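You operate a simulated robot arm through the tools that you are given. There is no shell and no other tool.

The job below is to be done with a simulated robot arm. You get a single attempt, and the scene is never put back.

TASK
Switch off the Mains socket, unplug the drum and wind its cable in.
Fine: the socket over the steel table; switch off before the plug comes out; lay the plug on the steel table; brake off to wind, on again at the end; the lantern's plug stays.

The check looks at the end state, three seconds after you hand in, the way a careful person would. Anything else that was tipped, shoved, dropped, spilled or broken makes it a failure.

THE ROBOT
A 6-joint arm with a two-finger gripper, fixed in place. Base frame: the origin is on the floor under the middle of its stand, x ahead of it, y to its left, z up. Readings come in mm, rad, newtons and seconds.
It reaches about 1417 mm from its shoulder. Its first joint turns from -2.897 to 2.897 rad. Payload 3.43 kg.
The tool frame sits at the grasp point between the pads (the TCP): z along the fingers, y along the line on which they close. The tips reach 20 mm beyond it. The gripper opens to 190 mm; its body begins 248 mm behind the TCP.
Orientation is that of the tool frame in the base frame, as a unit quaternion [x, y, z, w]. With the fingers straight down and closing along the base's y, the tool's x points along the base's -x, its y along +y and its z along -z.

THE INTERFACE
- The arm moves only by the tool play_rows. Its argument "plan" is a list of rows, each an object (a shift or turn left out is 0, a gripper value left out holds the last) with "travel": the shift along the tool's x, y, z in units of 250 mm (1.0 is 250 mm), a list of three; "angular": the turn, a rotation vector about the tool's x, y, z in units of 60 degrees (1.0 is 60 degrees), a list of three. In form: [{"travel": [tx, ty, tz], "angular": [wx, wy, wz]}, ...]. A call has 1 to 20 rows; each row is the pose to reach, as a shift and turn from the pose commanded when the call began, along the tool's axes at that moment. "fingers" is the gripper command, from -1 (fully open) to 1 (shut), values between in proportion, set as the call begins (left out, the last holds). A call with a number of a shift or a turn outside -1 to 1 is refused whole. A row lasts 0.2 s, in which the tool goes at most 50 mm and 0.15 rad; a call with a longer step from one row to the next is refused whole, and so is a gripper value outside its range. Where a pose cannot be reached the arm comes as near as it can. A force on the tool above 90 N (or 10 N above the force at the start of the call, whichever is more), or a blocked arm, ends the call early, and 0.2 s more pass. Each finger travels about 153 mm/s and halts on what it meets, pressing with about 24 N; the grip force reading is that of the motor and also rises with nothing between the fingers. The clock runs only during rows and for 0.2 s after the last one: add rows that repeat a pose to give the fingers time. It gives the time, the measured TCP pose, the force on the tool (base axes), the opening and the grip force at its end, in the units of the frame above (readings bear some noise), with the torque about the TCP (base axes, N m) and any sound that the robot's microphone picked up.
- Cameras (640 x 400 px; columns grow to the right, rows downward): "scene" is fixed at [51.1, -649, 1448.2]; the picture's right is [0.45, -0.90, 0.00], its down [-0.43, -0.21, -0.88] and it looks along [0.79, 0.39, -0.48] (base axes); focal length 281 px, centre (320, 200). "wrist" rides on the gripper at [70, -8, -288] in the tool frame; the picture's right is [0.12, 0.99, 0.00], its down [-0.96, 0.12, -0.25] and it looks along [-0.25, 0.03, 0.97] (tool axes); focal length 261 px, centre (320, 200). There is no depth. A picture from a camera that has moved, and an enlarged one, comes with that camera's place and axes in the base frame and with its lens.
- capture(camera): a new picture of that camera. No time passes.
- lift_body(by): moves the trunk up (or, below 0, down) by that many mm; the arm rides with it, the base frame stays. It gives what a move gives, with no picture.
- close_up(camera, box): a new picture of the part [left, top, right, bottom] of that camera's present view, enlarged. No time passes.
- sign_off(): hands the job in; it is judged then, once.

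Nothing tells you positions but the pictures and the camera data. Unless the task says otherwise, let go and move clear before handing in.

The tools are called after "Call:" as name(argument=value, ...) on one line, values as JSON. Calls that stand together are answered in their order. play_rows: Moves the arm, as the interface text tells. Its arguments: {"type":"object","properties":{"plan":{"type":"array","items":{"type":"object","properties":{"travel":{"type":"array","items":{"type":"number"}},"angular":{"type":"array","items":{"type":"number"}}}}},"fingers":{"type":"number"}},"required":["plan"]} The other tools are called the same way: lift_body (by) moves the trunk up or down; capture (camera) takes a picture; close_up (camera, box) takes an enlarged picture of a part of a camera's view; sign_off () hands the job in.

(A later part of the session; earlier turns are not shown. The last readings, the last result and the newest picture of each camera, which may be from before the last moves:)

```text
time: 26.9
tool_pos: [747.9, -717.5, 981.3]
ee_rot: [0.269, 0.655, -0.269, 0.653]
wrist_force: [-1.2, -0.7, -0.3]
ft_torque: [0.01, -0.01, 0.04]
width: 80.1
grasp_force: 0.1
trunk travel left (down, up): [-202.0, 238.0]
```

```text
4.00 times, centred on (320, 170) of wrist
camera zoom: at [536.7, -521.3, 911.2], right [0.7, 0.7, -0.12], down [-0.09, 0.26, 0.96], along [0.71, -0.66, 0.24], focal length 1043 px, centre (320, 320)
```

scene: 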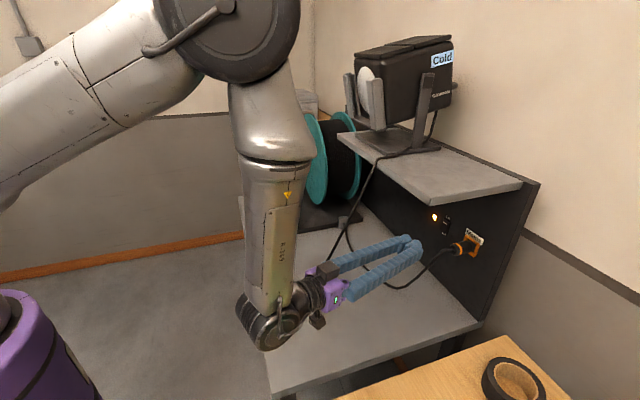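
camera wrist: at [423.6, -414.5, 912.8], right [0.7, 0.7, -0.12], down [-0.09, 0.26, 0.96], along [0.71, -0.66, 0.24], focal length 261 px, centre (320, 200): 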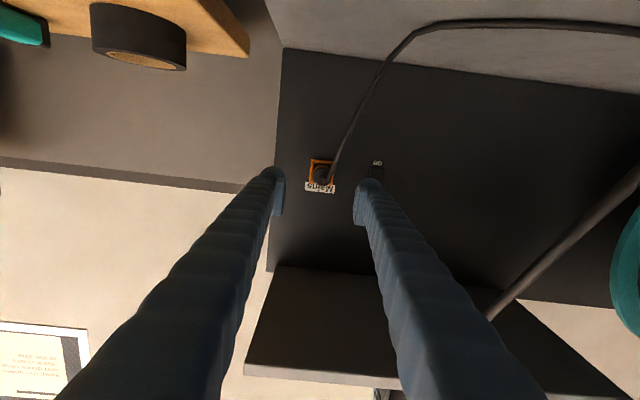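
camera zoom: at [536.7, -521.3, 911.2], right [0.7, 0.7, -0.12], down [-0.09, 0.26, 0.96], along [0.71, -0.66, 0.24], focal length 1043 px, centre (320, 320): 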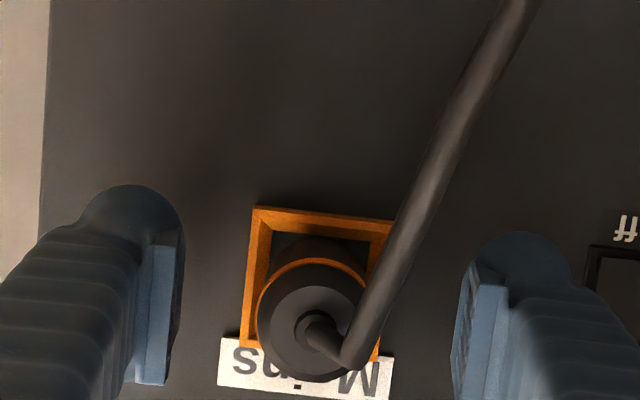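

The plug sits midway between the pads with the cable running out between the fingers. Closing on it now.

Call:
play_rows(plan=[{"travel": [0, 0, 0]}, {"travel": [0, 0, 0]}, {"travel": [0, 0, 0]}, {"travel": [0, 0, 0]}], fingers=1)

Call:
close_up(camera="scene", box=[420, 205, 516, 265])

Call:
close_up(camera="wrist", box=[240, 120, 400, 220])

```text
time: 27.9
tool_pos: [747.1, -717.8, 980.9]
ee_rot: [0.271, 0.654, -0.271, 0.653]
wrist_force: [-3.9, -7.1, -0.7]
ft_torque: [0.01, 0.03, -0.07]
width: 34.8
grasp_force: 23.8
trunk travel left (down, up): [-202.0, 238.0]
```

```text
6.67 times, centred on (468, 235) of scene
camera zoom: at [51.1, -649.0, 1448.2], right [0.45, -0.9, 0.0], down [-0.43, -0.21, -0.88], along [0.79, 0.39, -0.48], focal length 1873 px, centre (-667, -33)
```

zoom: 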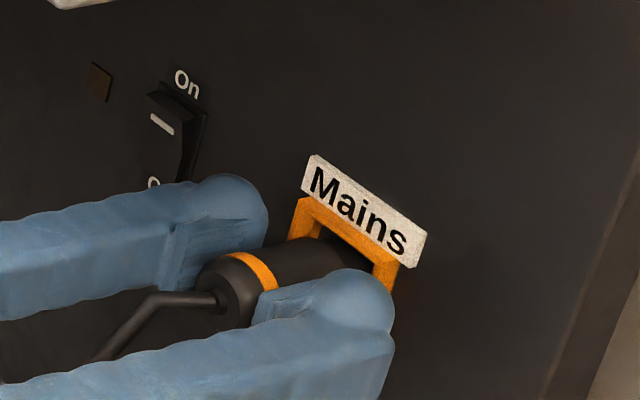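

```text
4.00 times, centred on (320, 170) of wrist
camera zoom: at [536.0, -521.8, 911.2], right [0.7, 0.7, -0.12], down [-0.09, 0.26, 0.96], along [0.71, -0.66, 0.24], focal length 1043 px, centre (320, 320)
```

zoom: 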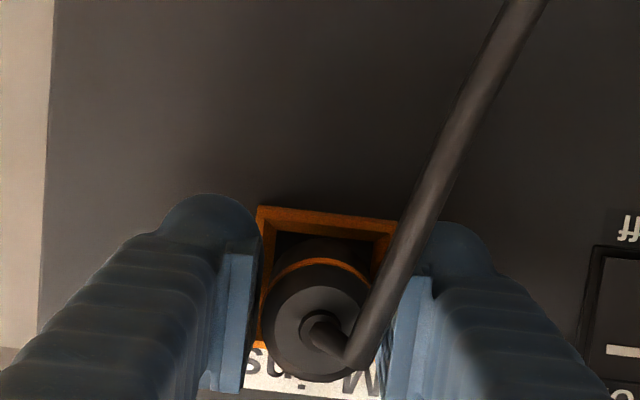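

Gripped at 34.8 mm. Pulling straight back in small steps.

Call:
play_rows(plan=[{"travel": [0, 0, -0.02]}, {"travel": [0, 0, -0.04]}, {"travel": [0, 0, -0.06]}, {"travel": [0, 0, -0.08]}, {"travel": [0, 0, -0.1]}, {"travel": [0, 0, -0.12]}, {"travel": [0, 0, -0.12]}])

Call:
close_up(camera="scene", box=[400, 195, 528, 275])

Call:
close_up(camera="wrist", box=[240, 120, 400, 220])

```text
time: 29.5
tool_pos: [726.4, -696.2, 981.6]
ee_rot: [0.27, 0.654, -0.27, 0.653]
wrist_force: [0.9, -0.6, 0.3]
ft_torque: [-0.02, 0.04, -0.02]
width: 34.8
grasp_force: 23.7
trunk travel left (down, up): [-202.0, 238.0]
```

```text
5.00 times, centred on (464, 235) of scene
camera zoom: at [51.1, -649.0, 1448.2], right [0.45, -0.9, 0.0], down [-0.43, -0.21, -0.88], along [0.79, 0.39, -0.48], focal length 1405 px, centre (-400, 25)
```

zoom: 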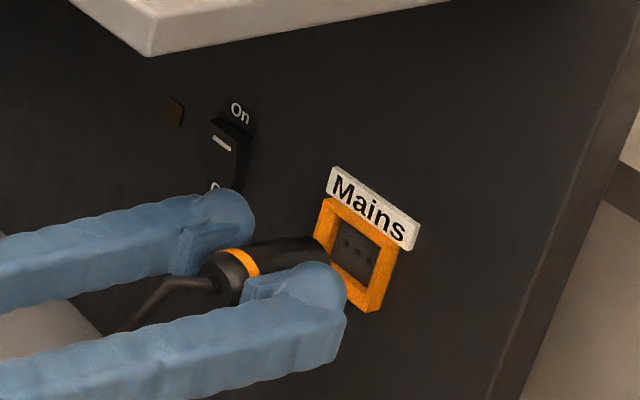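

```text
4.00 times, centred on (320, 170) of wrist
camera zoom: at [515.5, -500.2, 911.7], right [0.7, 0.7, -0.12], down [-0.09, 0.26, 0.96], along [0.71, -0.66, 0.24], focal length 1043 px, centre (320, 320)
```

zoom: 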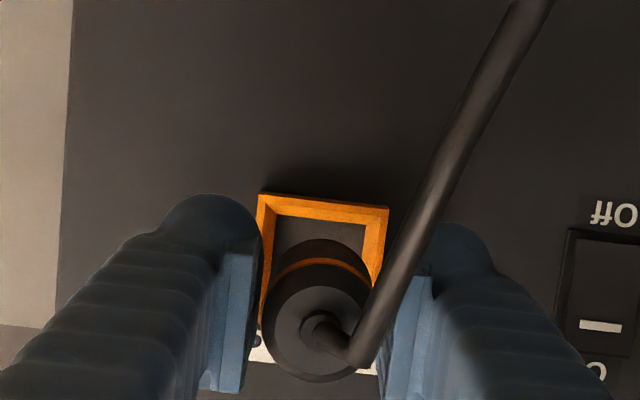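

The plug is out, and the rocker still reads Off. I'll draw back, pitch down 30° and lower towards a free patch of table near the panel. That spot is clear of the lantern's cable and in line with the drum's guide.

Call:
play_rows(plan=[{"travel": [0, 0.05, -0.14]}, {"travel": [0, 0.116, -0.26]}, {"travel": [0.1, 0.116, -0.28], "angular": [0, 0.125, 0]}, {"travel": [0.2, 0.116, -0.31], "angular": [0, 0.25, 0]}, {"travel": [0.3, 0.116, -0.35], "angular": [0, 0.375, 0]}, {"travel": [0.4, 0.116, -0.4], "angular": [0, 0.5, 0]}, {"travel": [0.46, 0.116, -0.42], "angular": [0, 0.5, 0]}, {"travel": [0.46, 0.116, -0.42], "angular": [0, 0.5, 0]}])

Call:
capture(camera="scene")

Call:
capture(camera="wrist")

Call:
close_up(camera="scene", box=[340, 200, 500, 300])

```text
time: 31.3
tool_pos: [671.3, -601.4, 865.1]
ee_rot: [0.331, 0.801, -0.191, 0.461]
wrist_force: [-0.9, -0.1, 0.2]
ft_torque: [0.0, -0.04, 0.01]
width: 34.9
grasp_force: 23.8
trunk travel left (down, up): [-202.0, 238.0]
```

```text
taken
```

scene: 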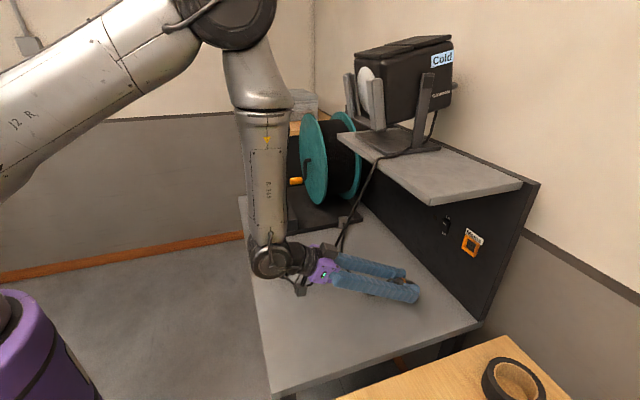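

```text
taken
camera wrist: at [464.1, -408.3, 949.3], right [0.66, 0.75, -0.1], down [0.27, -0.11, 0.96], along [0.7, -0.66, -0.27], focal length 261 px, centre (320, 200)
```

wrist: 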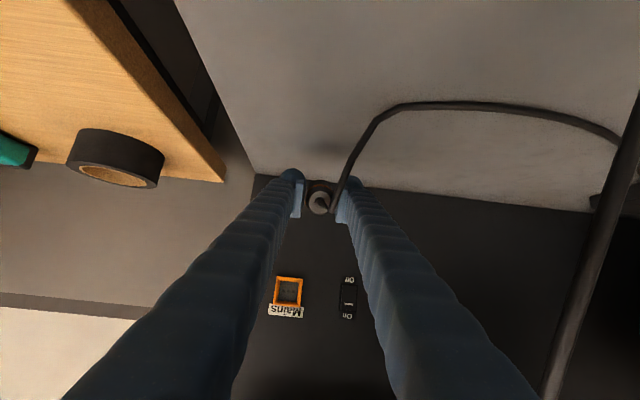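

```text
4.00 times, centred on (420, 250) of scene
camera zoom: at [51.1, -649.0, 1448.2], right [0.45, -0.9, 0.0], down [-0.43, -0.21, -0.88], along [0.79, 0.39, -0.48], focal length 1124 px, centre (-80, 0)
```

zoom: 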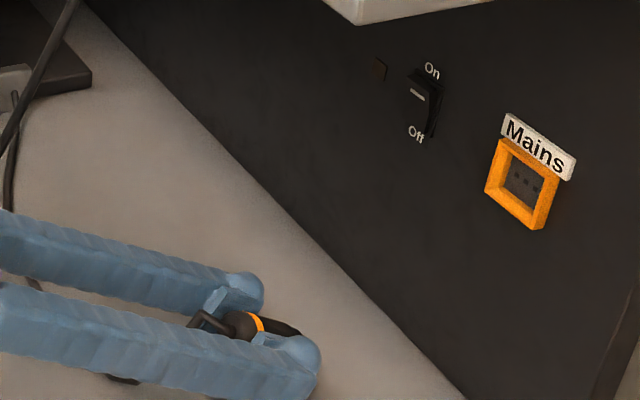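

The plug is held with the cable hanging free. I'll lower until its front just touches the steel table.

Call:
play_rows(plan=[{"travel": [0.052, 0, 0.03]}, {"travel": [0.104, 0, 0.06]}, {"travel": [0.139, 0, 0.08]}, {"travel": [0.156, 0, 0.09]}, {"travel": [0.156, 0, 0.09]}])

Call:
close_up(camera="scene", box=[350, 230, 462, 300])

Call:
close_up(camera="wrist", box=[240, 130, 400, 230])

```text
time: 32.5
tool_pos: [671.9, -601.9, 820.7]
ee_rot: [0.331, 0.8, -0.192, 0.462]
wrist_force: [0.2, -0.3, -1.2]
ft_torque: [-0.02, 0.01, 0.01]
width: 34.9
grasp_force: 24.2
trunk travel left (down, up): [-202.0, 238.0]
```

```text
5.71 times, centred on (406, 265) of scene
camera zoom: at [51.1, -649.0, 1448.2], right [0.45, -0.9, 0.0], down [-0.43, -0.21, -0.88], along [0.79, 0.39, -0.48], focal length 1605 px, centre (-171, -171)
```

zoom: 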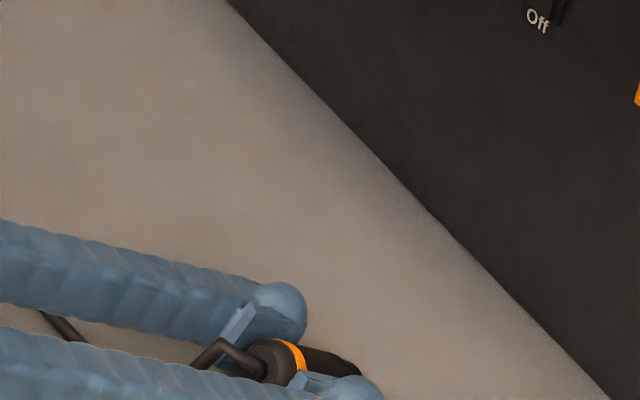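

```text
4.00 times, centred on (320, 180) of wrist
camera zoom: at [463.6, -408.1, 904.6], right [0.66, 0.75, -0.1], down [0.27, -0.11, 0.96], along [0.7, -0.66, -0.27], focal length 1043 px, centre (320, 280)
```

zoom: 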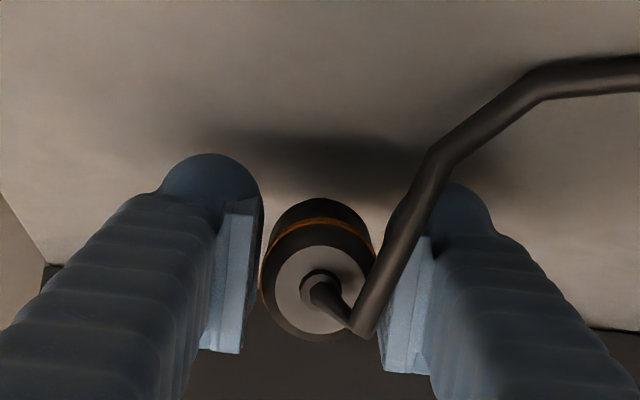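

Call:
play_rows(plan=[{"travel": [0.0104, 0, 0.006]}, {"travel": [0.0208, 0, 0.012]}, {"travel": [0.0312, 0, 0.018]}, {"travel": [0.0312, 0, 0.018]}])

Call:
close_up(camera="scene", box=[350, 230, 462, 300])

Call:
close_up(camera="wrist", box=[240, 130, 400, 230])

```text
time: 33.5
tool_pos: [672.2, -601.8, 811.3]
ee_rot: [0.331, 0.801, -0.191, 0.461]
wrist_force: [0.1, -1.0, 0.1]
ft_torque: [-0.04, -0.02, 0.01]
width: 35.1
grasp_force: 23.6
trunk travel left (down, up): [-202.0, 238.0]
```

```text
5.71 times, centred on (406, 265) of scene
camera zoom: at [51.1, -649.0, 1448.2], right [0.45, -0.9, 0.0], down [-0.43, -0.21, -0.88], along [0.79, 0.39, -0.48], focal length 1605 px, centre (-171, -171)
```

zoom: 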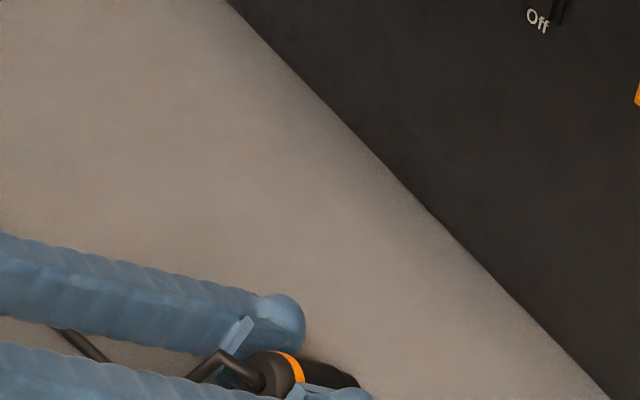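

```text
4.00 times, centred on (320, 180) of wrist
camera zoom: at [464.0, -408.2, 895.6], right [0.66, 0.74, -0.1], down [0.27, -0.11, 0.96], along [0.7, -0.66, -0.27], focal length 1043 px, centre (320, 280)
```

zoom: 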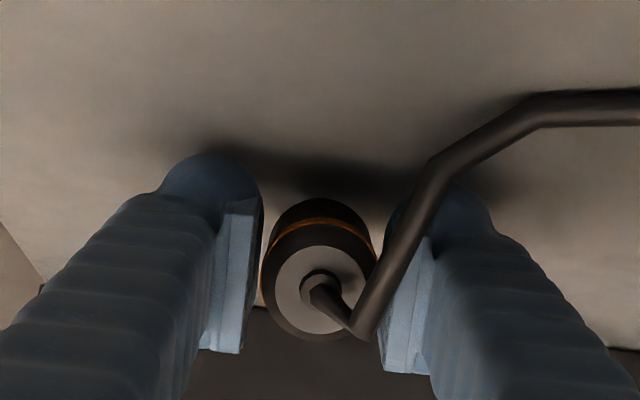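

Call:
play_rows(plan=[{"travel": [0.0104, 0, 0.006]}, {"travel": [0.0208, 0, 0.012]}, {"travel": [0.0277, 0, 0.016]}, {"travel": [0.0277, 0, 0.016]}])

Call:
close_up(camera="scene", box=[350, 230, 462, 300])

Call:
close_up(camera="wrist", box=[240, 130, 400, 230])

```text
time: 34.5
tool_pos: [670.8, -601.8, 805.4]
ee_rot: [0.33, 0.8, -0.191, 0.462]
wrist_force: [1.7, 0.4, 23.1]
ft_torque: [-0.32, -0.38, 0.04]
width: 34.7
grasp_force: 23.9
trunk travel left (down, up): [-202.0, 238.0]
```

```text
5.71 times, centred on (406, 265) of scene
camera zoom: at [51.1, -649.0, 1448.2], right [0.45, -0.9, 0.0], down [-0.43, -0.21, -0.88], along [0.79, 0.39, -0.48], focal length 1605 px, centre (-171, -171)
```

zoom: 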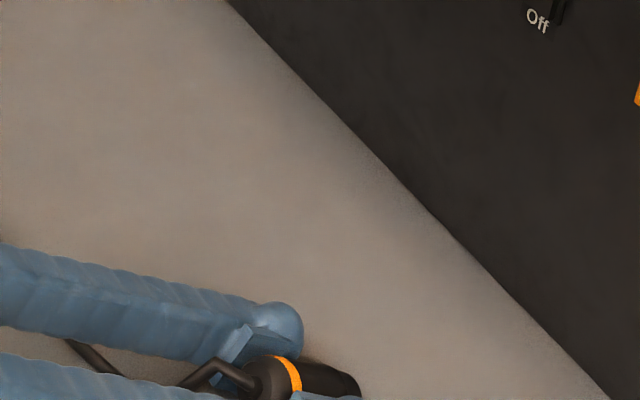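

```text
4.00 times, centred on (320, 180) of wrist
camera zoom: at [463.6, -408.2, 889.0], right [0.66, 0.74, -0.1], down [0.27, -0.1, 0.96], along [0.7, -0.66, -0.27], focal length 1043 px, centre (320, 280)
```

zoom: 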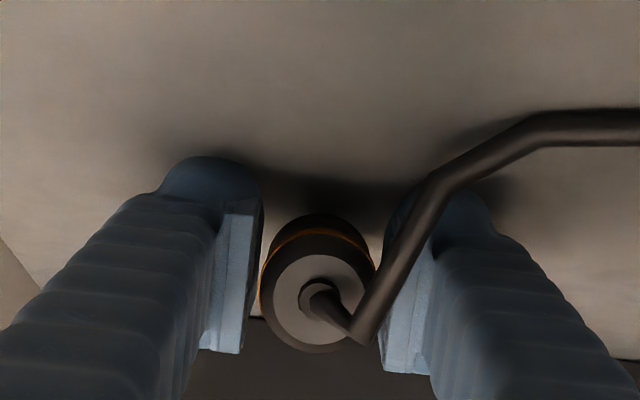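

The plug's front is resting on the table. I'll ease the pressure slightly and then open the fingers.

Call:
play_rows(plan=[{"travel": [-0.0085, 0, -0.005]}, {"travel": [-0.0085, 0, -0.005]}])

Call:
play_rows(plan=[{"travel": [0, 0, 0]}, {"travel": [0, 0, 0]}, {"travel": [0, 0, 0]}, {"travel": [0, 0, 0]}], fingers=0.3)

Call:
close_up(camera="scene", box=[350, 230, 462, 300])

Call:
close_up(camera="wrist", box=[220, 110, 420, 235])

```text
time: 35.1
tool_pos: [670.9, -601.3, 807.2]
ee_rot: [0.331, 0.801, -0.19, 0.46]
wrist_force: [3.5, -2.0, 13.0]
ft_torque: [-0.25, -0.33, -0.01]
width: 34.9
grasp_force: 24.2
trunk travel left (down, up): [-202.0, 238.0]
```

```text
time: 36.1
tool_pos: [671.0, -602.2, 806.0]
ee_rot: [0.331, 0.801, -0.191, 0.462]
wrist_force: [-4.8, 1.8, 5.7]
ft_torque: [0.21, -0.06, 0.11]
width: 64.9
grasp_force: 0.1
trunk travel left (down, up): [-202.0, 238.0]
```

```text
5.71 times, centred on (406, 265) of scene
camera zoom: at [51.1, -649.0, 1448.2], right [0.45, -0.9, 0.0], down [-0.43, -0.21, -0.88], along [0.79, 0.39, -0.48], focal length 1605 px, centre (-171, -171)
```

zoom: 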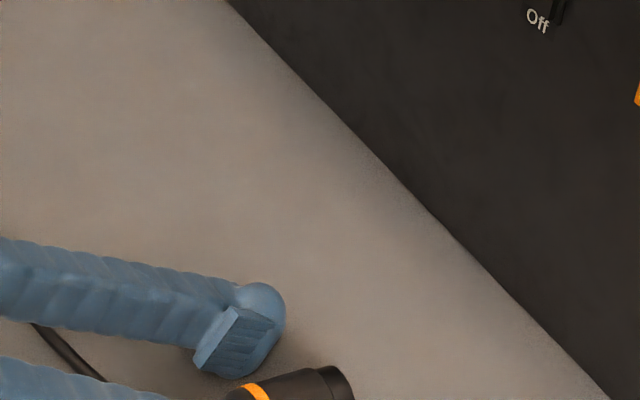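

```text
3.20 times, centred on (320, 172) of wrist
camera zoom: at [463.2, -408.0, 890.2], right [0.66, 0.75, -0.1], down [0.27, -0.11, 0.96], along [0.7, -0.66, -0.27], focal length 834 px, centre (320, 288)
```

zoom: 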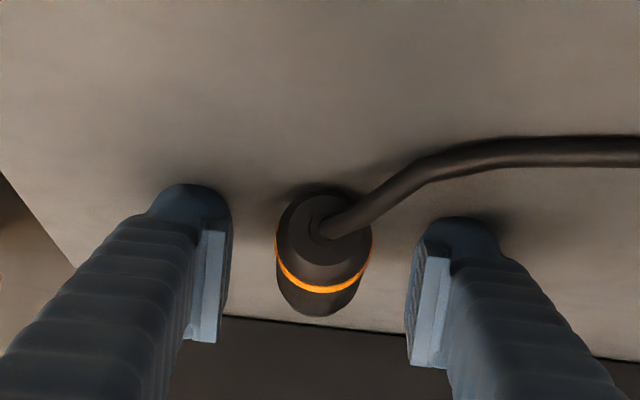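

The plug now lies flat on the steel table. I'll lift the fingers straight up off it.

Call:
play_rows(plan=[{"travel": [-0.035, 0, -0.02]}, {"travel": [-0.104, 0, -0.06]}, {"travel": [-0.208, 0, -0.12]}, {"travel": [-0.346, 0, -0.2]}, {"travel": [-0.416, 0, -0.24]}, {"travel": [-0.416, 0, -0.24]}])

Call:
capture(camera="scene")

Call:
capture(camera="wrist")

```text
time: 37.5
tool_pos: [671.1, -603.0, 926.5]
ee_rot: [0.332, 0.801, -0.192, 0.46]
wrist_force: [0.7, -0.7, 0.1]
ft_torque: [0.02, 0.02, -0.03]
width: 66.4
grasp_force: 0.0
trunk travel left (down, up): [-202.0, 238.0]
```

```text
taken
```

scene: 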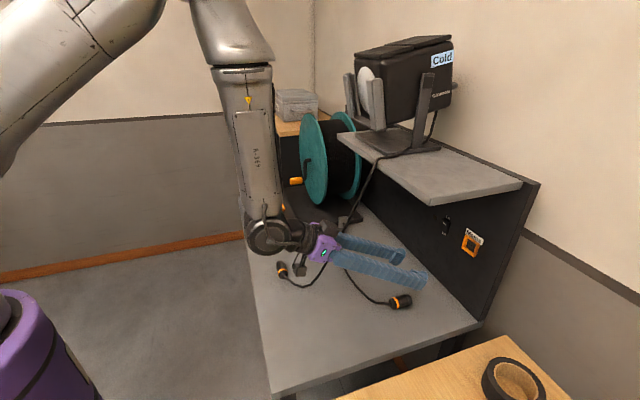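

```text
taken
camera wrist: at [463.9, -408.6, 1010.6], right [0.66, 0.75, -0.1], down [0.27, -0.11, 0.96], along [0.7, -0.66, -0.27], focal length 261 px, centre (320, 200)
```

wrist: 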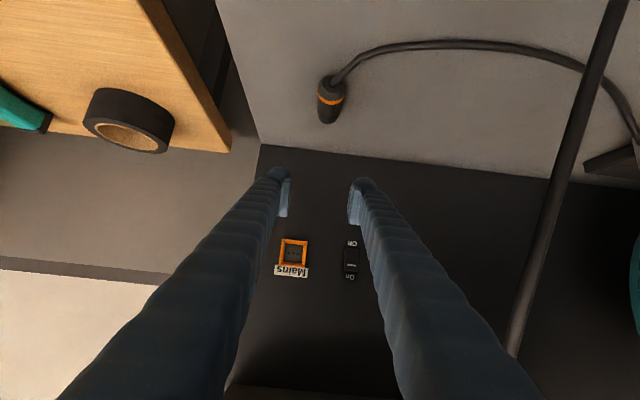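

The drum's plug is lying on the steel table and the lantern's plug hasn't moved. Next I'll back the arm out from under the shelf the way it came.

Call:
play_rows(plan=[{"travel": [-0.01, -0.005, -0.146], "angular": [0, 0.042, 0]}, {"travel": [-0.022, -0.011, -0.292], "angular": [0, 0.083, 0]}, {"travel": [-0.034, -0.016, -0.438], "angular": [0, 0.125, 0]}, {"travel": [-0.045, -0.021, -0.584], "angular": [0, 0.167, 0]}, {"travel": [-0.057, -0.027, -0.73], "angular": [0, 0.208, 0]}, {"travel": [-0.068, -0.032, -0.875], "angular": [0, 0.25, 0]}, {"travel": [-0.068, -0.032, -0.875], "angular": [0, 0.25, 0]}])

Call:
play_rows(plan=[{"travel": [0.02, 0.011, -0.06], "angular": [0, 0.107, 0]}, {"travel": [0.04, 0.023, -0.121], "angular": [0, 0.214, 0]}, {"travel": [0.06, 0.034, -0.182], "angular": [0, 0.321, 0]}, {"travel": [0.08, 0.046, -0.242], "angular": [0, 0.429, 0]}, {"travel": [0.1, 0.057, -0.303], "angular": [0, 0.536, 0]}, {"travel": [0.12, 0.069, -0.363], "angular": [0, 0.643, 0]}, {"travel": [0.141, 0.08, -0.424], "angular": [0, 0.75, 0]}, {"travel": [0.141, 0.08, -0.424], "angular": [0, 0.75, 0]}])

Call:
capture(camera="scene")

```text
time: 39.1
tool_pos: [537.4, -478.9, 1049.2]
ee_rot: [0.352, 0.855, -0.145, 0.352]
wrist_force: [-1.1, -0.9, 0.6]
ft_torque: [-0.01, 0.03, -0.06]
width: 66.6
grasp_force: 0.0
trunk travel left (down, up): [-202.0, 238.0]
```

```text
time: 40.9
tool_pos: [479.6, -395.1, 1100.7]
ee_rot: [0.382, 0.924, 0.001, -0.001]
wrist_force: [-0.9, -0.5, 0.5]
ft_torque: [0.06, 0.03, -0.02]
width: 66.6
grasp_force: 0.0
out of reach, approached as far as the arm can: row 2
trunk travel left (down, up): [-202.0, 238.0]
```

```text
taken
```

scene: 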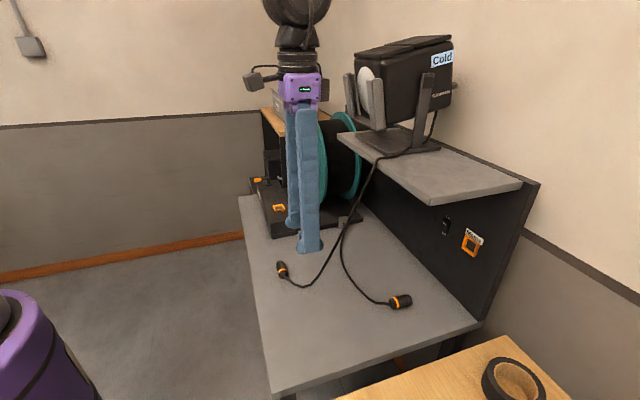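

I'm back at the clean tool-down pose with both plugs lying on the table. Now I'll swing around to the drum and brake side, well above everything.

Call:
play_rows(plan=[{"travel": [0.079, 0.1435, 0], "angular": [0, 0, -0.072]}, {"travel": [0.158, 0.287, 0], "angular": [0, 0, -0.144]}, {"travel": [0.237, 0.4305, 0], "angular": [0, 0, -0.2165]}, {"travel": [0.316, 0.574, 0], "angular": [0, 0, -0.289]}, {"travel": [0.395, 0.7175, 0], "angular": [0, 0, -0.361]}, {"travel": [0.474, 0.861, 0], "angular": [0, 0, -0.433]}, {"travel": [0.474, 0.861, 0], "angular": [0, 0, -0.433]}])

Call:
play_rows(plan=[{"travel": [0.008, 0.164, 0], "angular": [0, 0, -0.072]}, {"travel": [0.016, 0.327, 0], "angular": [0, 0, -0.144]}, {"travel": [0.024, 0.491, 0], "angular": [0, 0, -0.2165]}, {"travel": [0.032, 0.655, 0], "angular": [0, 0, -0.289]}, {"travel": [0.04, 0.818, 0], "angular": [0, 0, -0.361]}, {"travel": [0.048, 0.982, 0], "angular": [0, 0, -0.433]}, {"travel": [0.048, 0.982, 0], "angular": [0, 0, -0.433]}])

Call:
capture(camera="wrist")

Call:
capture(camera="scene")

```text
time: 42.5
tool_pos: [549.5, -158.7, 1100.8]
ee_rot: [0.164, 0.986, 0.0, -0.001]
wrist_force: [-0.2, -0.1, 0.4]
ft_torque: [-0.12, -0.04, -0.02]
width: 66.5
grasp_force: 0.1
trunk travel left (down, up): [-202.0, 238.0]
```

```text
time: 44.1
tool_pos: [616.6, 77.6, 1100.2]
ee_rot: [-0.062, 0.998, 0.0, 0.0]
wrist_force: [0.2, 0.8, 0.5]
ft_torque: [-0.14, 0.02, 0.0]
width: 66.7
grasp_force: 0.1
trunk travel left (down, up): [-202.0, 238.0]
```

```text
taken
camera wrist: at [548.8, 59.2, 1389.8], right [-0.24, 0.97, 0.0], down [0.94, 0.23, 0.25], along [0.24, 0.06, -0.97], focal length 261 px, centre (320, 200)
```

wrist: 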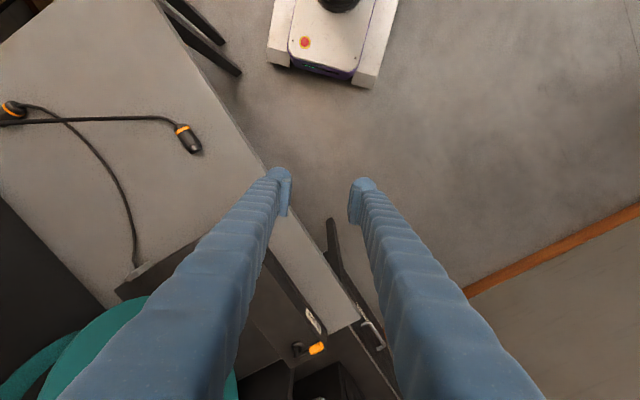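

```text
taken
```

scene: 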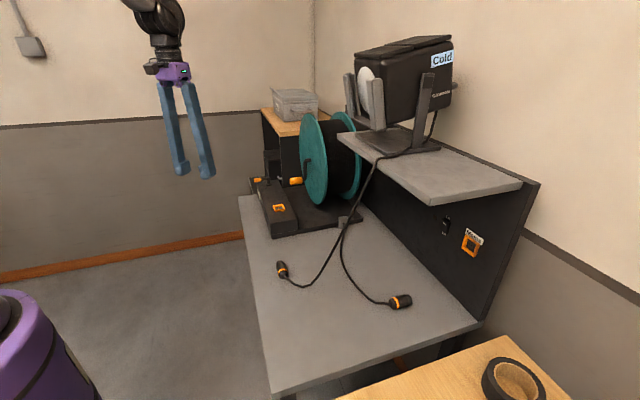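

Call:
close_up(camera="wrist", box=[272, 290, 368, 350])

Call:
close_up(camera="wrist", box=[300, 300, 396, 360])

```text
6.67 times, centred on (320, 320) of wrist
camera zoom: at [548.8, 59.2, 1389.8], right [-0.24, 0.97, 0.0], down [0.94, 0.23, 0.25], along [0.24, 0.06, -0.97], focal length 1738 px, centre (320, -600)
```

zoom: 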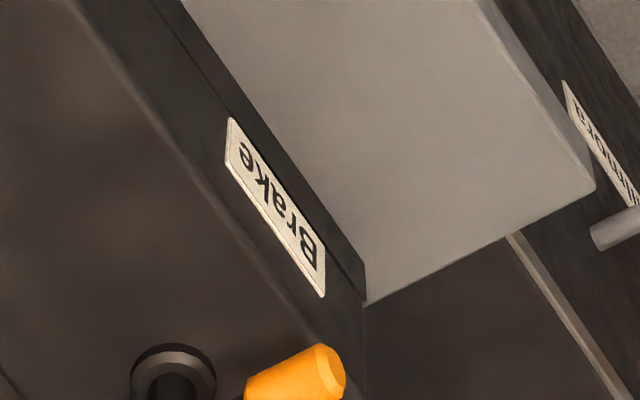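

```text
6.67 times, centred on (348, 330) of wrist
camera zoom: at [548.8, 59.2, 1389.8], right [-0.24, 0.97, 0.0], down [0.94, 0.23, 0.25], along [0.24, 0.06, -0.97], focal length 1738 px, centre (133, -667)
```

zoom: 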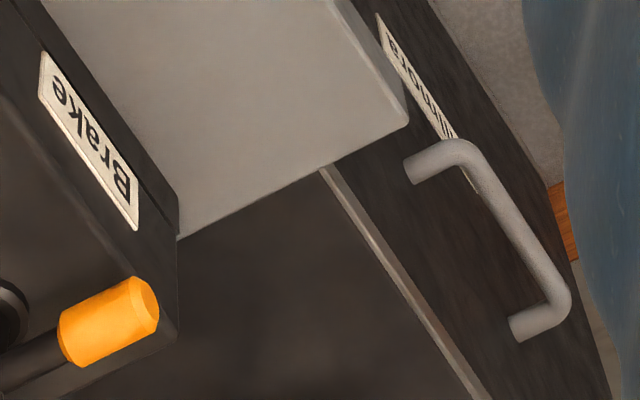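

There are no On/Off marks next to the "Brake" label from this angle. I'll move the camera closer for a better view of the lever and drum.

Call:
play_rows(plan=[{"travel": [-0.16, 0.005, 0.033]}, {"travel": [-0.32, 0.01, 0.066]}, {"travel": [-0.48, 0.015, 0.1]}, {"travel": [-0.64, 0.02, 0.133]}, {"travel": [-0.8, 0.025, 0.167]}, {"travel": [-0.92, 0.029, 0.2]}, {"travel": [-0.92, 0.029, 0.2]}])

Call:
capture(camera="wrist")

Call:
close_up(camera="wrist", box=[264, 190, 376, 260])

```text
time: 45.7
tool_pos: [845.3, 112.4, 1052.6]
ee_rot: [-0.061, 0.998, 0.001, -0.001]
wrist_force: [0.5, 0.4, 0.6]
ft_torque: [-0.04, 0.02, 0.02]
width: 66.6
grasp_force: 0.2
trunk travel left (down, up): [-202.0, 238.0]
```

```text
taken
camera wrist: at [775.9, 93.6, 1339.8], right [-0.24, 0.97, 0.0], down [0.94, 0.23, 0.25], along [0.24, 0.06, -0.97], focal length 261 px, centre (320, 200)
```

wrist: 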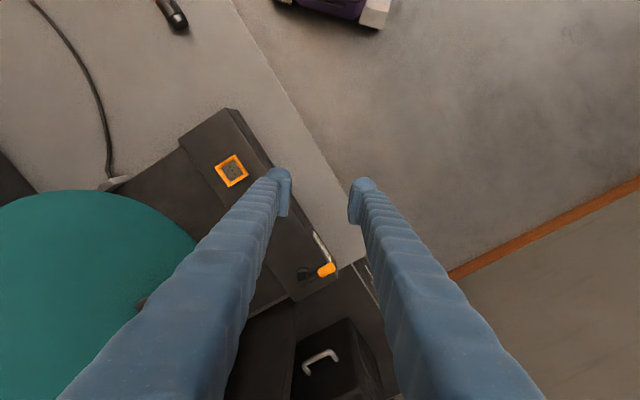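

```text
5.71 times, centred on (320, 225) of wrist
camera zoom: at [775.9, 93.6, 1339.8], right [-0.24, 0.97, 0.0], down [0.94, 0.23, 0.25], along [0.24, 0.06, -0.97], focal length 1489 px, centre (320, 57)
```

zoom: 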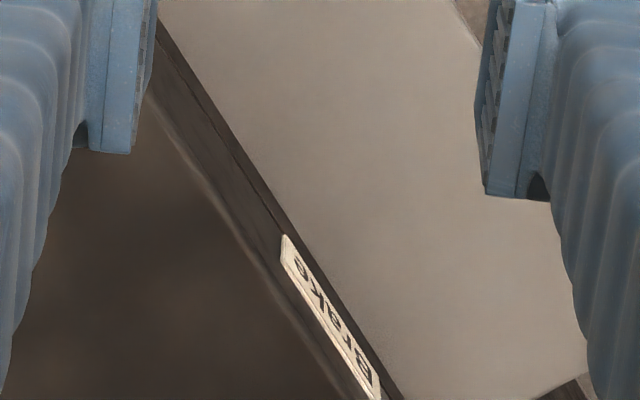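

Call:
close_up(camera="wrist", box=[280, 235, 376, 295])

Call:
close_up(camera="wrist", box=[0, 160, 224, 300])

Call:
close_up(camera="scene", box=[240, 165, 288, 195])

```text
6.67 times, centred on (328, 265) of wrist
camera zoom: at [775.9, 93.6, 1339.8], right [-0.24, 0.97, 0.0], down [0.94, 0.23, 0.25], along [0.24, 0.06, -0.97], focal length 1738 px, centre (267, -233)
```

zoom: 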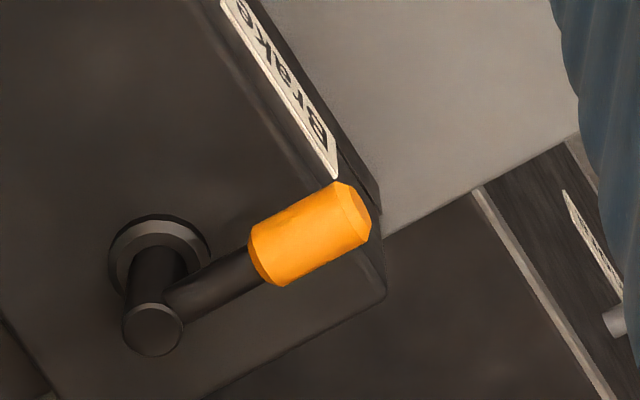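

```text
2.86 times, centred on (112, 230) of wrist
camera zoom: at [775.9, 93.6, 1339.8], right [-0.24, 0.97, 0.0], down [0.94, 0.23, 0.25], along [0.24, 0.06, -0.97], focal length 745 px, centre (914, 114)
```

zoom: 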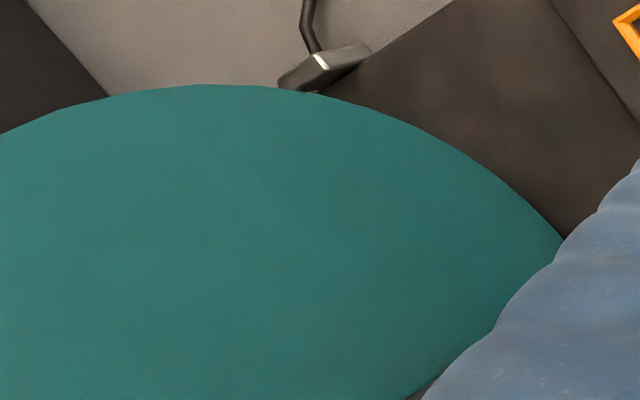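

```text
13.33 times, centred on (264, 180) of scene
camera zoom: at [51.1, -649.0, 1448.2], right [0.45, -0.9, 0.0], down [-0.43, -0.21, -0.88], along [0.79, 0.39, -0.48], focal length 3746 px, centre (1067, 467)
```

zoom: 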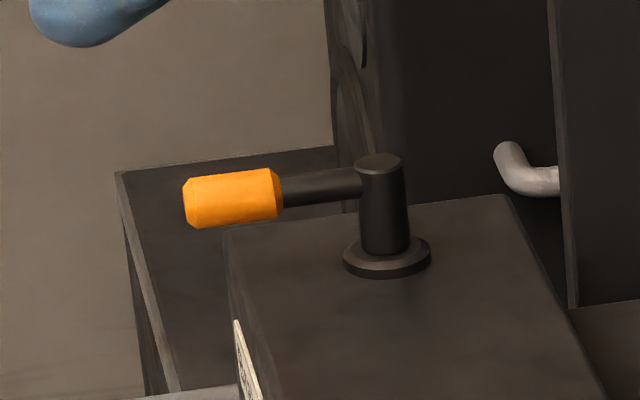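

The lever is a vertical post at about [1061, 130] with its knob at about [1025, 168, 882], pointing to the front, so it should turn about the post. I'll go above the knob with the fingers set to close across it.

Call:
play_rows(plan=[{"travel": [-0.093, 0.016, 0.026], "angular": [0, 0, 0.108]}, {"travel": [-0.185, 0.033, 0.053], "angular": [0, 0, 0.217]}, {"travel": [-0.278, 0.049, 0.079], "angular": [0, 0, 0.325]}, {"travel": [-0.371, 0.066, 0.105], "angular": [0, 0, 0.433]}, {"travel": [-0.463, 0.082, 0.131], "angular": [0, 0, 0.542]}, {"travel": [-0.556, 0.098, 0.158], "angular": [0, 0, 0.65]}, {"travel": [-0.648, 0.115, 0.184], "angular": [0, 0, 0.758]}, {"travel": [-0.741, 0.131, 0.21], "angular": [0, 0, 0.867]}, {"travel": [-0.741, 0.131, 0.21], "angular": [0, 0, 0.867]}])

Call:
capture(camera="wrist")

Call:
close_up(camera="scene", box=[220, 110, 348, 190])

```text
time: 47.7
tool_pos: [999.5, 163.7, 1004.5]
ee_rot: [0.374, 0.927, 0.0, -0.001]
wrist_force: [0.9, 0.8, -1.1]
ft_torque: [0.02, 0.01, 0.0]
width: 66.4
grasp_force: 0.1
out of reach, approached as far as the arm can: row 8, 9
trunk travel left (down, up): [-202.0, 238.0]
```

```text
taken
camera wrist: at [942.4, 204.3, 1293.1], right [0.6, 0.8, 0.0], down [0.77, -0.58, 0.24], along [0.19, -0.15, -0.97], focal length 261 px, centre (320, 200)
```

wrist: 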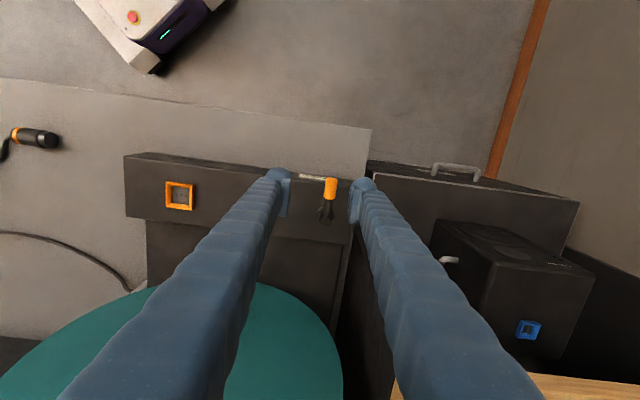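

```text
5.00 times, centred on (284, 150) of scene
camera zoom: at [51.1, -649.0, 1448.2], right [0.45, -0.9, 0.0], down [-0.43, -0.21, -0.88], along [0.79, 0.39, -0.48], focal length 1405 px, centre (500, 450)
```

zoom: 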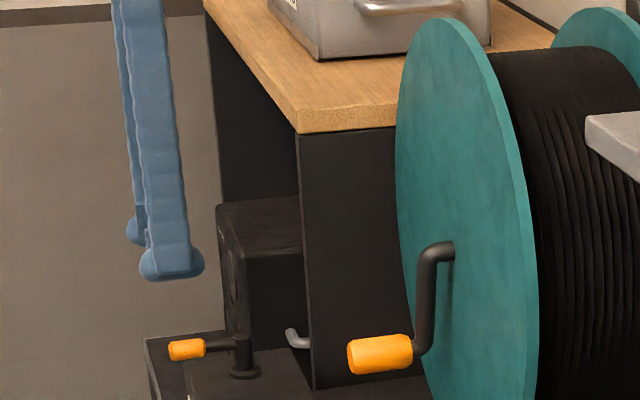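

The knob is just beyond reach at this height with the trunk lowered. I'll raise the trunk to shorten the stretch, which also lifts the tool away.

Call:
lift_body(by=150)

```text
time: 49.4
tool_pos: [999.1, 164.3, 1153.5]
ee_rot: [0.374, 0.927, -0.001, -0.002]
wrist_force: [-0.3, 0.5, 0.6]
ft_torque: [-0.02, 0.04, 0.02]
width: 66.7
grasp_force: 0.1
trunk travel left (down, up): [-352.0, 88.0]
```

Call:
play_rows(plan=[{"travel": [-0.032, 0.042, 0.15]}, {"travel": [-0.064, 0.084, 0.32]}, {"travel": [-0.064, 0.084, 0.5]}, {"travel": [-0.064, 0.084, 0.68]}, {"travel": [-0.064, 0.084, 0.8]}, {"travel": [-0.064, 0.084, 0.8]}])

Call:
close_up(camera="wrist", box=[240, 130, 400, 230])

Call:
close_up(camera="scene", box=[220, 130, 316, 190])

```text
time: 50.8
tool_pos: [1021.4, 167.8, 954.3]
ee_rot: [0.374, 0.927, 0.001, -0.001]
wrist_force: [-0.1, -0.4, 0.2]
ft_torque: [-0.02, 0.01, 0.01]
width: 66.6
grasp_force: 0.0
out of reach, approached as far as the arm can: row 1, 2, 3, 4, 5, 6
trunk travel left (down, up): [-352.0, 88.0]
```

```text
4.00 times, centred on (320, 180) of wrist
camera zoom: at [964.2, 208.6, 1243.3], right [0.6, 0.8, 0.0], down [0.77, -0.58, 0.25], along [0.2, -0.15, -0.97], focal length 1043 px, centre (320, 280)
```

zoom: 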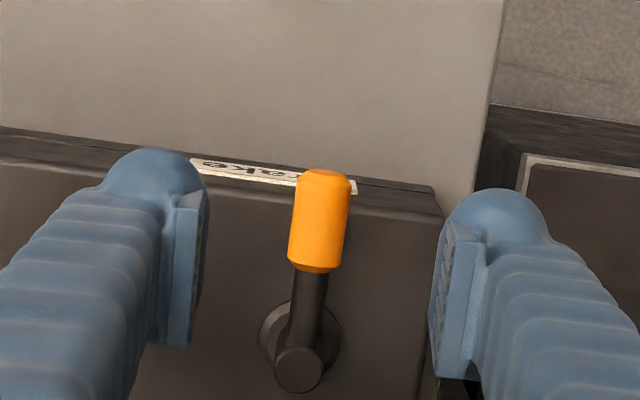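

```text
6.67 times, centred on (268, 160) of scene
camera zoom: at [51.1, -649.0, 1448.2], right [0.45, -0.9, 0.0], down [-0.43, -0.21, -0.88], along [0.79, 0.39, -0.48], focal length 1873 px, centre (667, 467)
```

zoom: 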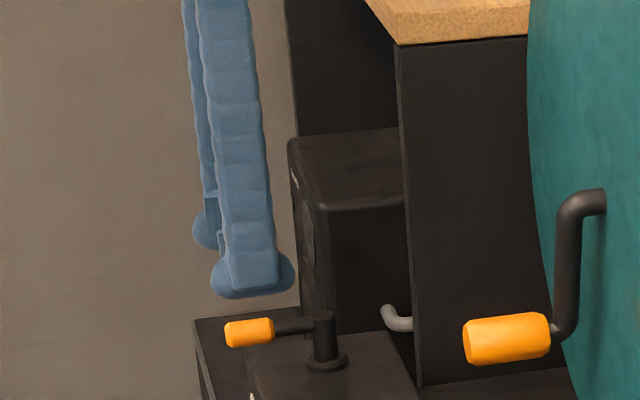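

The knob is centred between the open fingers. Lowering around it.

Call:
play_rows(plan=[{"travel": [0, 0, 0.1]}, {"travel": [0, 0, 0.19]}, {"travel": [0, 0, 0.25]}, {"travel": [0, 0, 0.25]}])

Call:
close_up(camera="wrist", box=[240, 130, 400, 230])

Call:
close_up(camera="scene", box=[220, 150, 316, 210])

```text
time: 51.8
tool_pos: [1017.6, 167.4, 891.5]
ee_rot: [0.373, 0.928, 0.0, -0.001]
wrist_force: [0.7, 0.4, -0.1]
ft_torque: [0.01, -0.01, 0.01]
width: 66.4
grasp_force: 0.2
trunk travel left (down, up): [-352.0, 88.0]
```

```text
4.00 times, centred on (320, 180) of wrist
camera zoom: at [961.7, 207.9, 1180.7], right [0.6, 0.8, 0.0], down [0.77, -0.58, 0.25], along [0.2, -0.15, -0.97], focal length 1043 px, centre (320, 280)
```

zoom: 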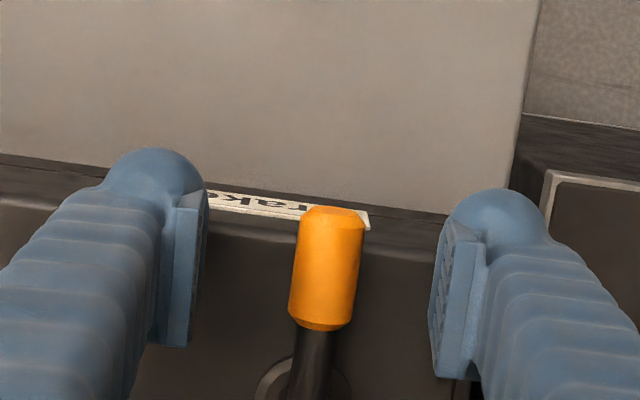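

```text
6.67 times, centred on (268, 180) of scene
camera zoom: at [51.1, -649.0, 1448.2], right [0.45, -0.9, 0.0], down [-0.43, -0.21, -0.88], along [0.79, 0.39, -0.48], focal length 1873 px, centre (667, 333)
```

zoom: 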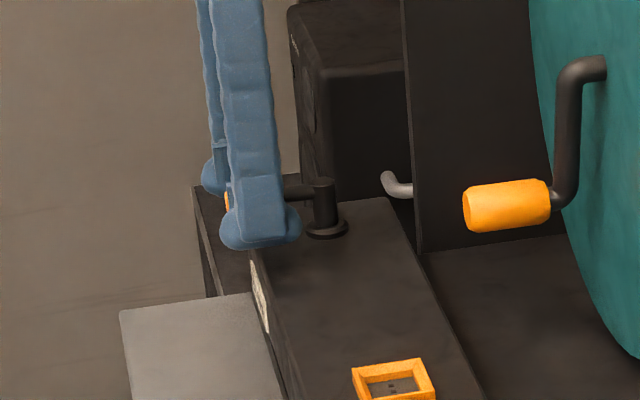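

Call:
play_rows(plan=[{"travel": [0, 0, 0]}, {"travel": [0, 0, 0]}, {"travel": [0, 0, 0]}, {"travel": [0, 0, 0]}], fingers=1)

Call:
close_up(camera="wrist", box=[240, 130, 400, 230])

```text
time: 52.8
tool_pos: [1020.1, 166.9, 891.4]
ee_rot: [0.374, 0.927, 0.001, -0.001]
wrist_force: [7.3, 6.3, -1.4]
ft_torque: [0.05, -0.07, -0.83]
width: 16.1
grasp_force: 45.0
trunk travel left (down, up): [-352.0, 88.0]
```

```text
4.00 times, centred on (320, 180) of wrist
camera zoom: at [962.5, 208.6, 1180.4], right [0.6, 0.8, 0.0], down [0.77, -0.58, 0.25], along [0.2, -0.15, -0.97], focal length 1043 px, centre (320, 280)
```

zoom: 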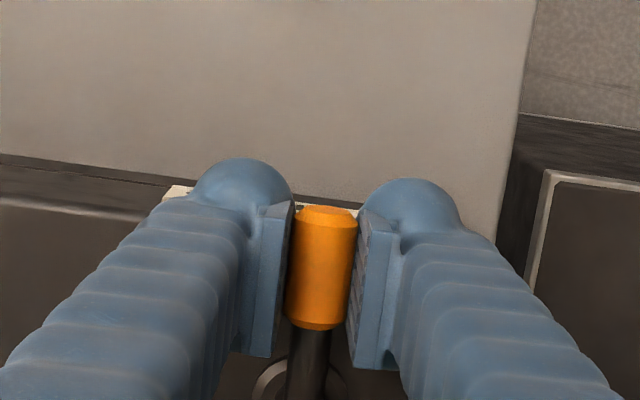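

Gripped the knob at 16 mm. Now I'll test gently which way the lever turns, starting with a few degrees towards the far side.

Call:
play_rows(plan=[{"travel": [0, 0.008, 0], "angular": [0, 0, 0.033]}, {"travel": [-0.001, 0.0155, 0], "angular": [0, 0, 0.067]}, {"travel": [-0.001, 0.0155, 0], "angular": [0, 0, 0.067]}])

Call:
close_up(camera="wrist", box=[240, 130, 400, 230])

```text
time: 53.6
tool_pos: [1022.0, 169.3, 894.0]
ee_rot: [0.406, 0.914, 0.0, 0.0]
wrist_force: [24.9, 6.4, -4.8]
ft_torque: [-0.35, -0.59, 1.28]
width: 16.2
grasp_force: 44.5
out of reach, approached as far as the arm can: row 1, 2, 3
trunk travel left (down, up): [-352.0, 88.0]
```

```text
4.00 times, centred on (320, 180) of wrist
camera zoom: at [967.1, 214.6, 1180.2], right [0.66, 0.75, 0.0], down [0.73, -0.64, 0.25], along [0.19, -0.16, -0.97], focal length 1043 px, centre (320, 280)
```

zoom: 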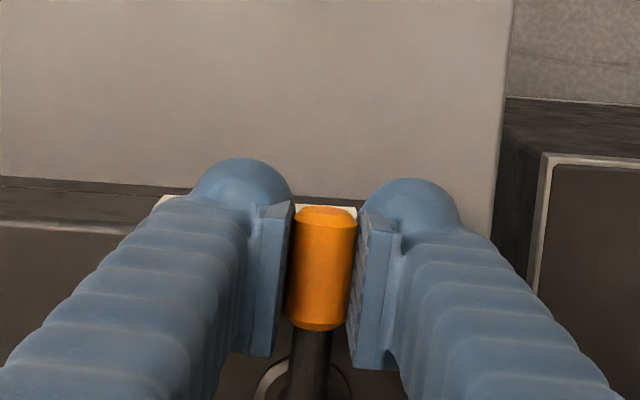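

The lever resists turning that way (torque on the tool of about 1.3 N m), and I'm at the edge of reach with the tool straight down. I'll test the other direction gently.

Call:
play_rows(plan=[{"travel": [0, -0.008, 0], "angular": [0, 0, -0.045]}, {"travel": [0, -0.018, 0], "angular": [0, 0, -0.09]}, {"travel": [0, -0.028, 0], "angular": [0, 0, -0.133]}, {"travel": [0, -0.028, 0], "angular": [0, 0, -0.133]}])

Call:
close_up(camera="wrist", box=[240, 130, 400, 230])

Call:
close_up(camera="scene", box=[230, 160, 310, 210])

```text
time: 54.6
tool_pos: [1017.0, 166.8, 891.0]
ee_rot: [0.341, 0.94, 0.002, 0.001]
wrist_force: [42.2, 15.9, -3.2]
ft_torque: [0.44, 0.17, -0.94]
width: 16.8
grasp_force: 45.2
trunk travel left (down, up): [-352.0, 88.0]
```

```text
4.00 times, centred on (320, 180) of wrist
camera zoom: at [956.9, 203.7, 1179.7], right [0.55, 0.84, 0.0], down [0.81, -0.53, 0.25], along [0.21, -0.13, -0.97], focal length 1043 px, centre (320, 280)
```

zoom: 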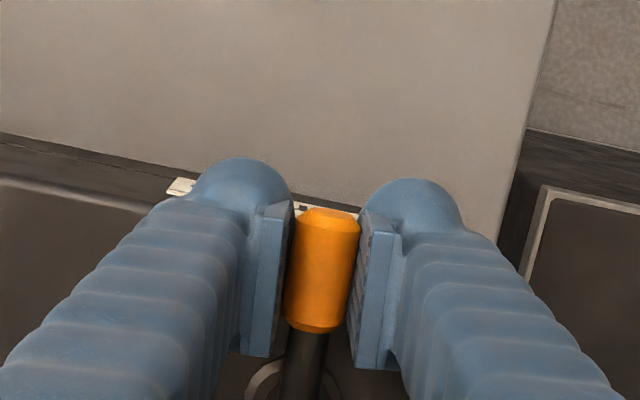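

```text
8.00 times, centred on (270, 185) of scene
camera zoom: at [51.1, -649.0, 1448.2], right [0.45, -0.9, 0.0], down [-0.43, -0.21, -0.88], along [0.79, 0.39, -0.48], focal length 2247 px, centre (720, 320)
```

zoom: 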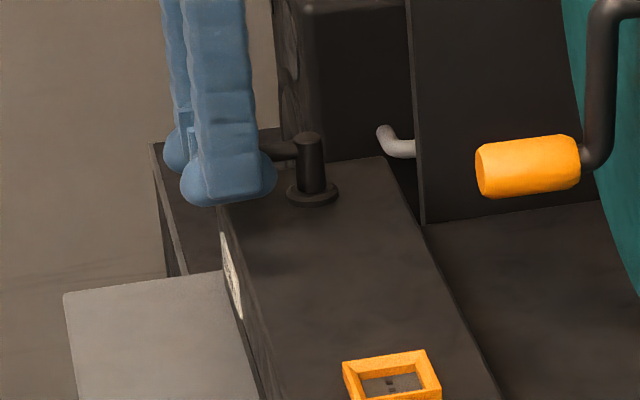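

The lever is solid in that direction (about 41 N), so it is against its stop there and must turn the other way, knob towards the far end. That end is out of reach with the tool straight down. I'll let go, rise, and come back with a pitched tool to push the knob round.

Call:
play_rows(plan=[{"travel": [0, 0.012, 0]}, {"travel": [0, 0.012, 0]}])

Call:
play_rows(plan=[{"travel": [0, 0, 0]}, {"travel": [0, 0, 0]}, {"travel": [0, 0, -0.1]}, {"travel": [0, 0, -0.28]}, {"travel": [0, 0, -0.44]}, {"travel": [0, 0, -0.44]}], fingers=0.3)

Call:
capture(camera="wrist")

Call:
close_up(camera="scene", box=[230, 160, 310, 210])

```text
time: 55.2
tool_pos: [1018.3, 167.5, 891.0]
ee_rot: [0.341, 0.94, 0.001, 0.0]
wrist_force: [33.7, 12.4, -2.9]
ft_torque: [-0.03, -0.21, -1.01]
width: 17.2
grasp_force: 45.1
trunk travel left (down, up): [-352.0, 88.0]
```

```text
time: 56.6
tool_pos: [1015.2, 166.2, 1002.2]
ee_rot: [0.342, 0.94, -0.001, -0.002]
wrist_force: [0.2, -0.1, 0.8]
ft_torque: [0.02, 0.01, 0.01]
width: 66.5
grasp_force: 0.1
trunk travel left (down, up): [-352.0, 88.0]
```

```text
taken
camera wrist: at [955.6, 203.5, 1291.1], right [0.55, 0.84, 0.0], down [0.81, -0.53, 0.24], along [0.2, -0.13, -0.97], focal length 261 px, centre (320, 200)
```

wrist: 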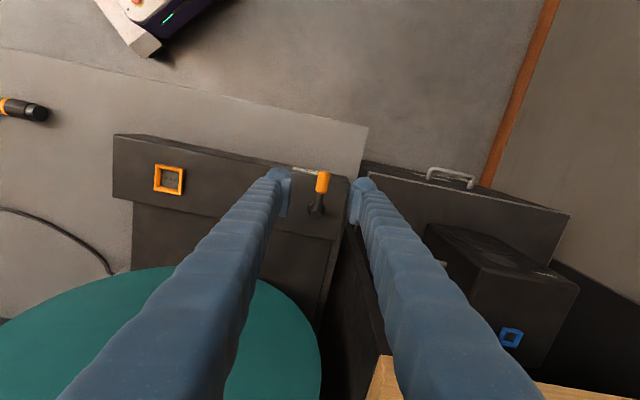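

```text
8.00 times, centred on (270, 185) of scene
camera zoom: at [51.1, -649.0, 1448.2], right [0.45, -0.9, 0.0], down [-0.43, -0.21, -0.88], along [0.79, 0.39, -0.48], focal length 2247 px, centre (720, 320)
```

zoom: 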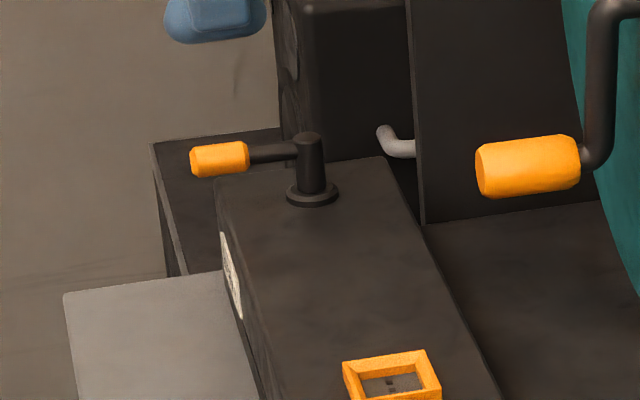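

The lever is unchanged at its stop. I'll back off, close the fingers and pitch the tool radially so I can push the knob forward along +x.

Call:
play_rows(plan=[{"travel": [0.054, -0.024, 0], "angular": [0, 0, -0.125]}, {"travel": [0.107, -0.048, 0], "angular": [0, 0, -0.25]}, {"travel": [0.161, -0.072, 0], "angular": [0, 0, -0.375]}, {"travel": [0.215, -0.097, 0], "angular": [0, 0, -0.5]}, {"travel": [0.268, -0.121, 0], "angular": [0, 0, -0.625]}, {"travel": [0.322, -0.145, 0], "angular": [0, 0, -0.75]}, {"travel": [0.322, -0.145, 0], "angular": [0, 0, -0.75]}], fingers=1)

Call:
capture(camera="wrist")

```text
time: 58.2
tool_pos: [929.2, 190.4, 1003.0]
ee_rot: [-0.044, 0.999, 0.001, -0.001]
wrist_force: [-0.5, -0.8, 0.6]
ft_torque: [0.01, 0.01, -0.01]
width: 0.0
grasp_force: 23.8
trunk travel left (down, up): [-352.0, 88.0]
```

```text
taken
camera wrist: at [859.9, 173.8, 1291.4], right [-0.21, 0.98, 0.0], down [0.95, 0.2, 0.25], along [0.24, 0.05, -0.97], focal length 261 px, centre (320, 200)
```

wrist: 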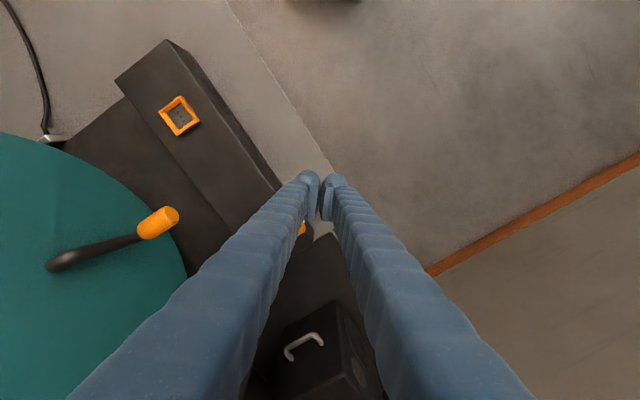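

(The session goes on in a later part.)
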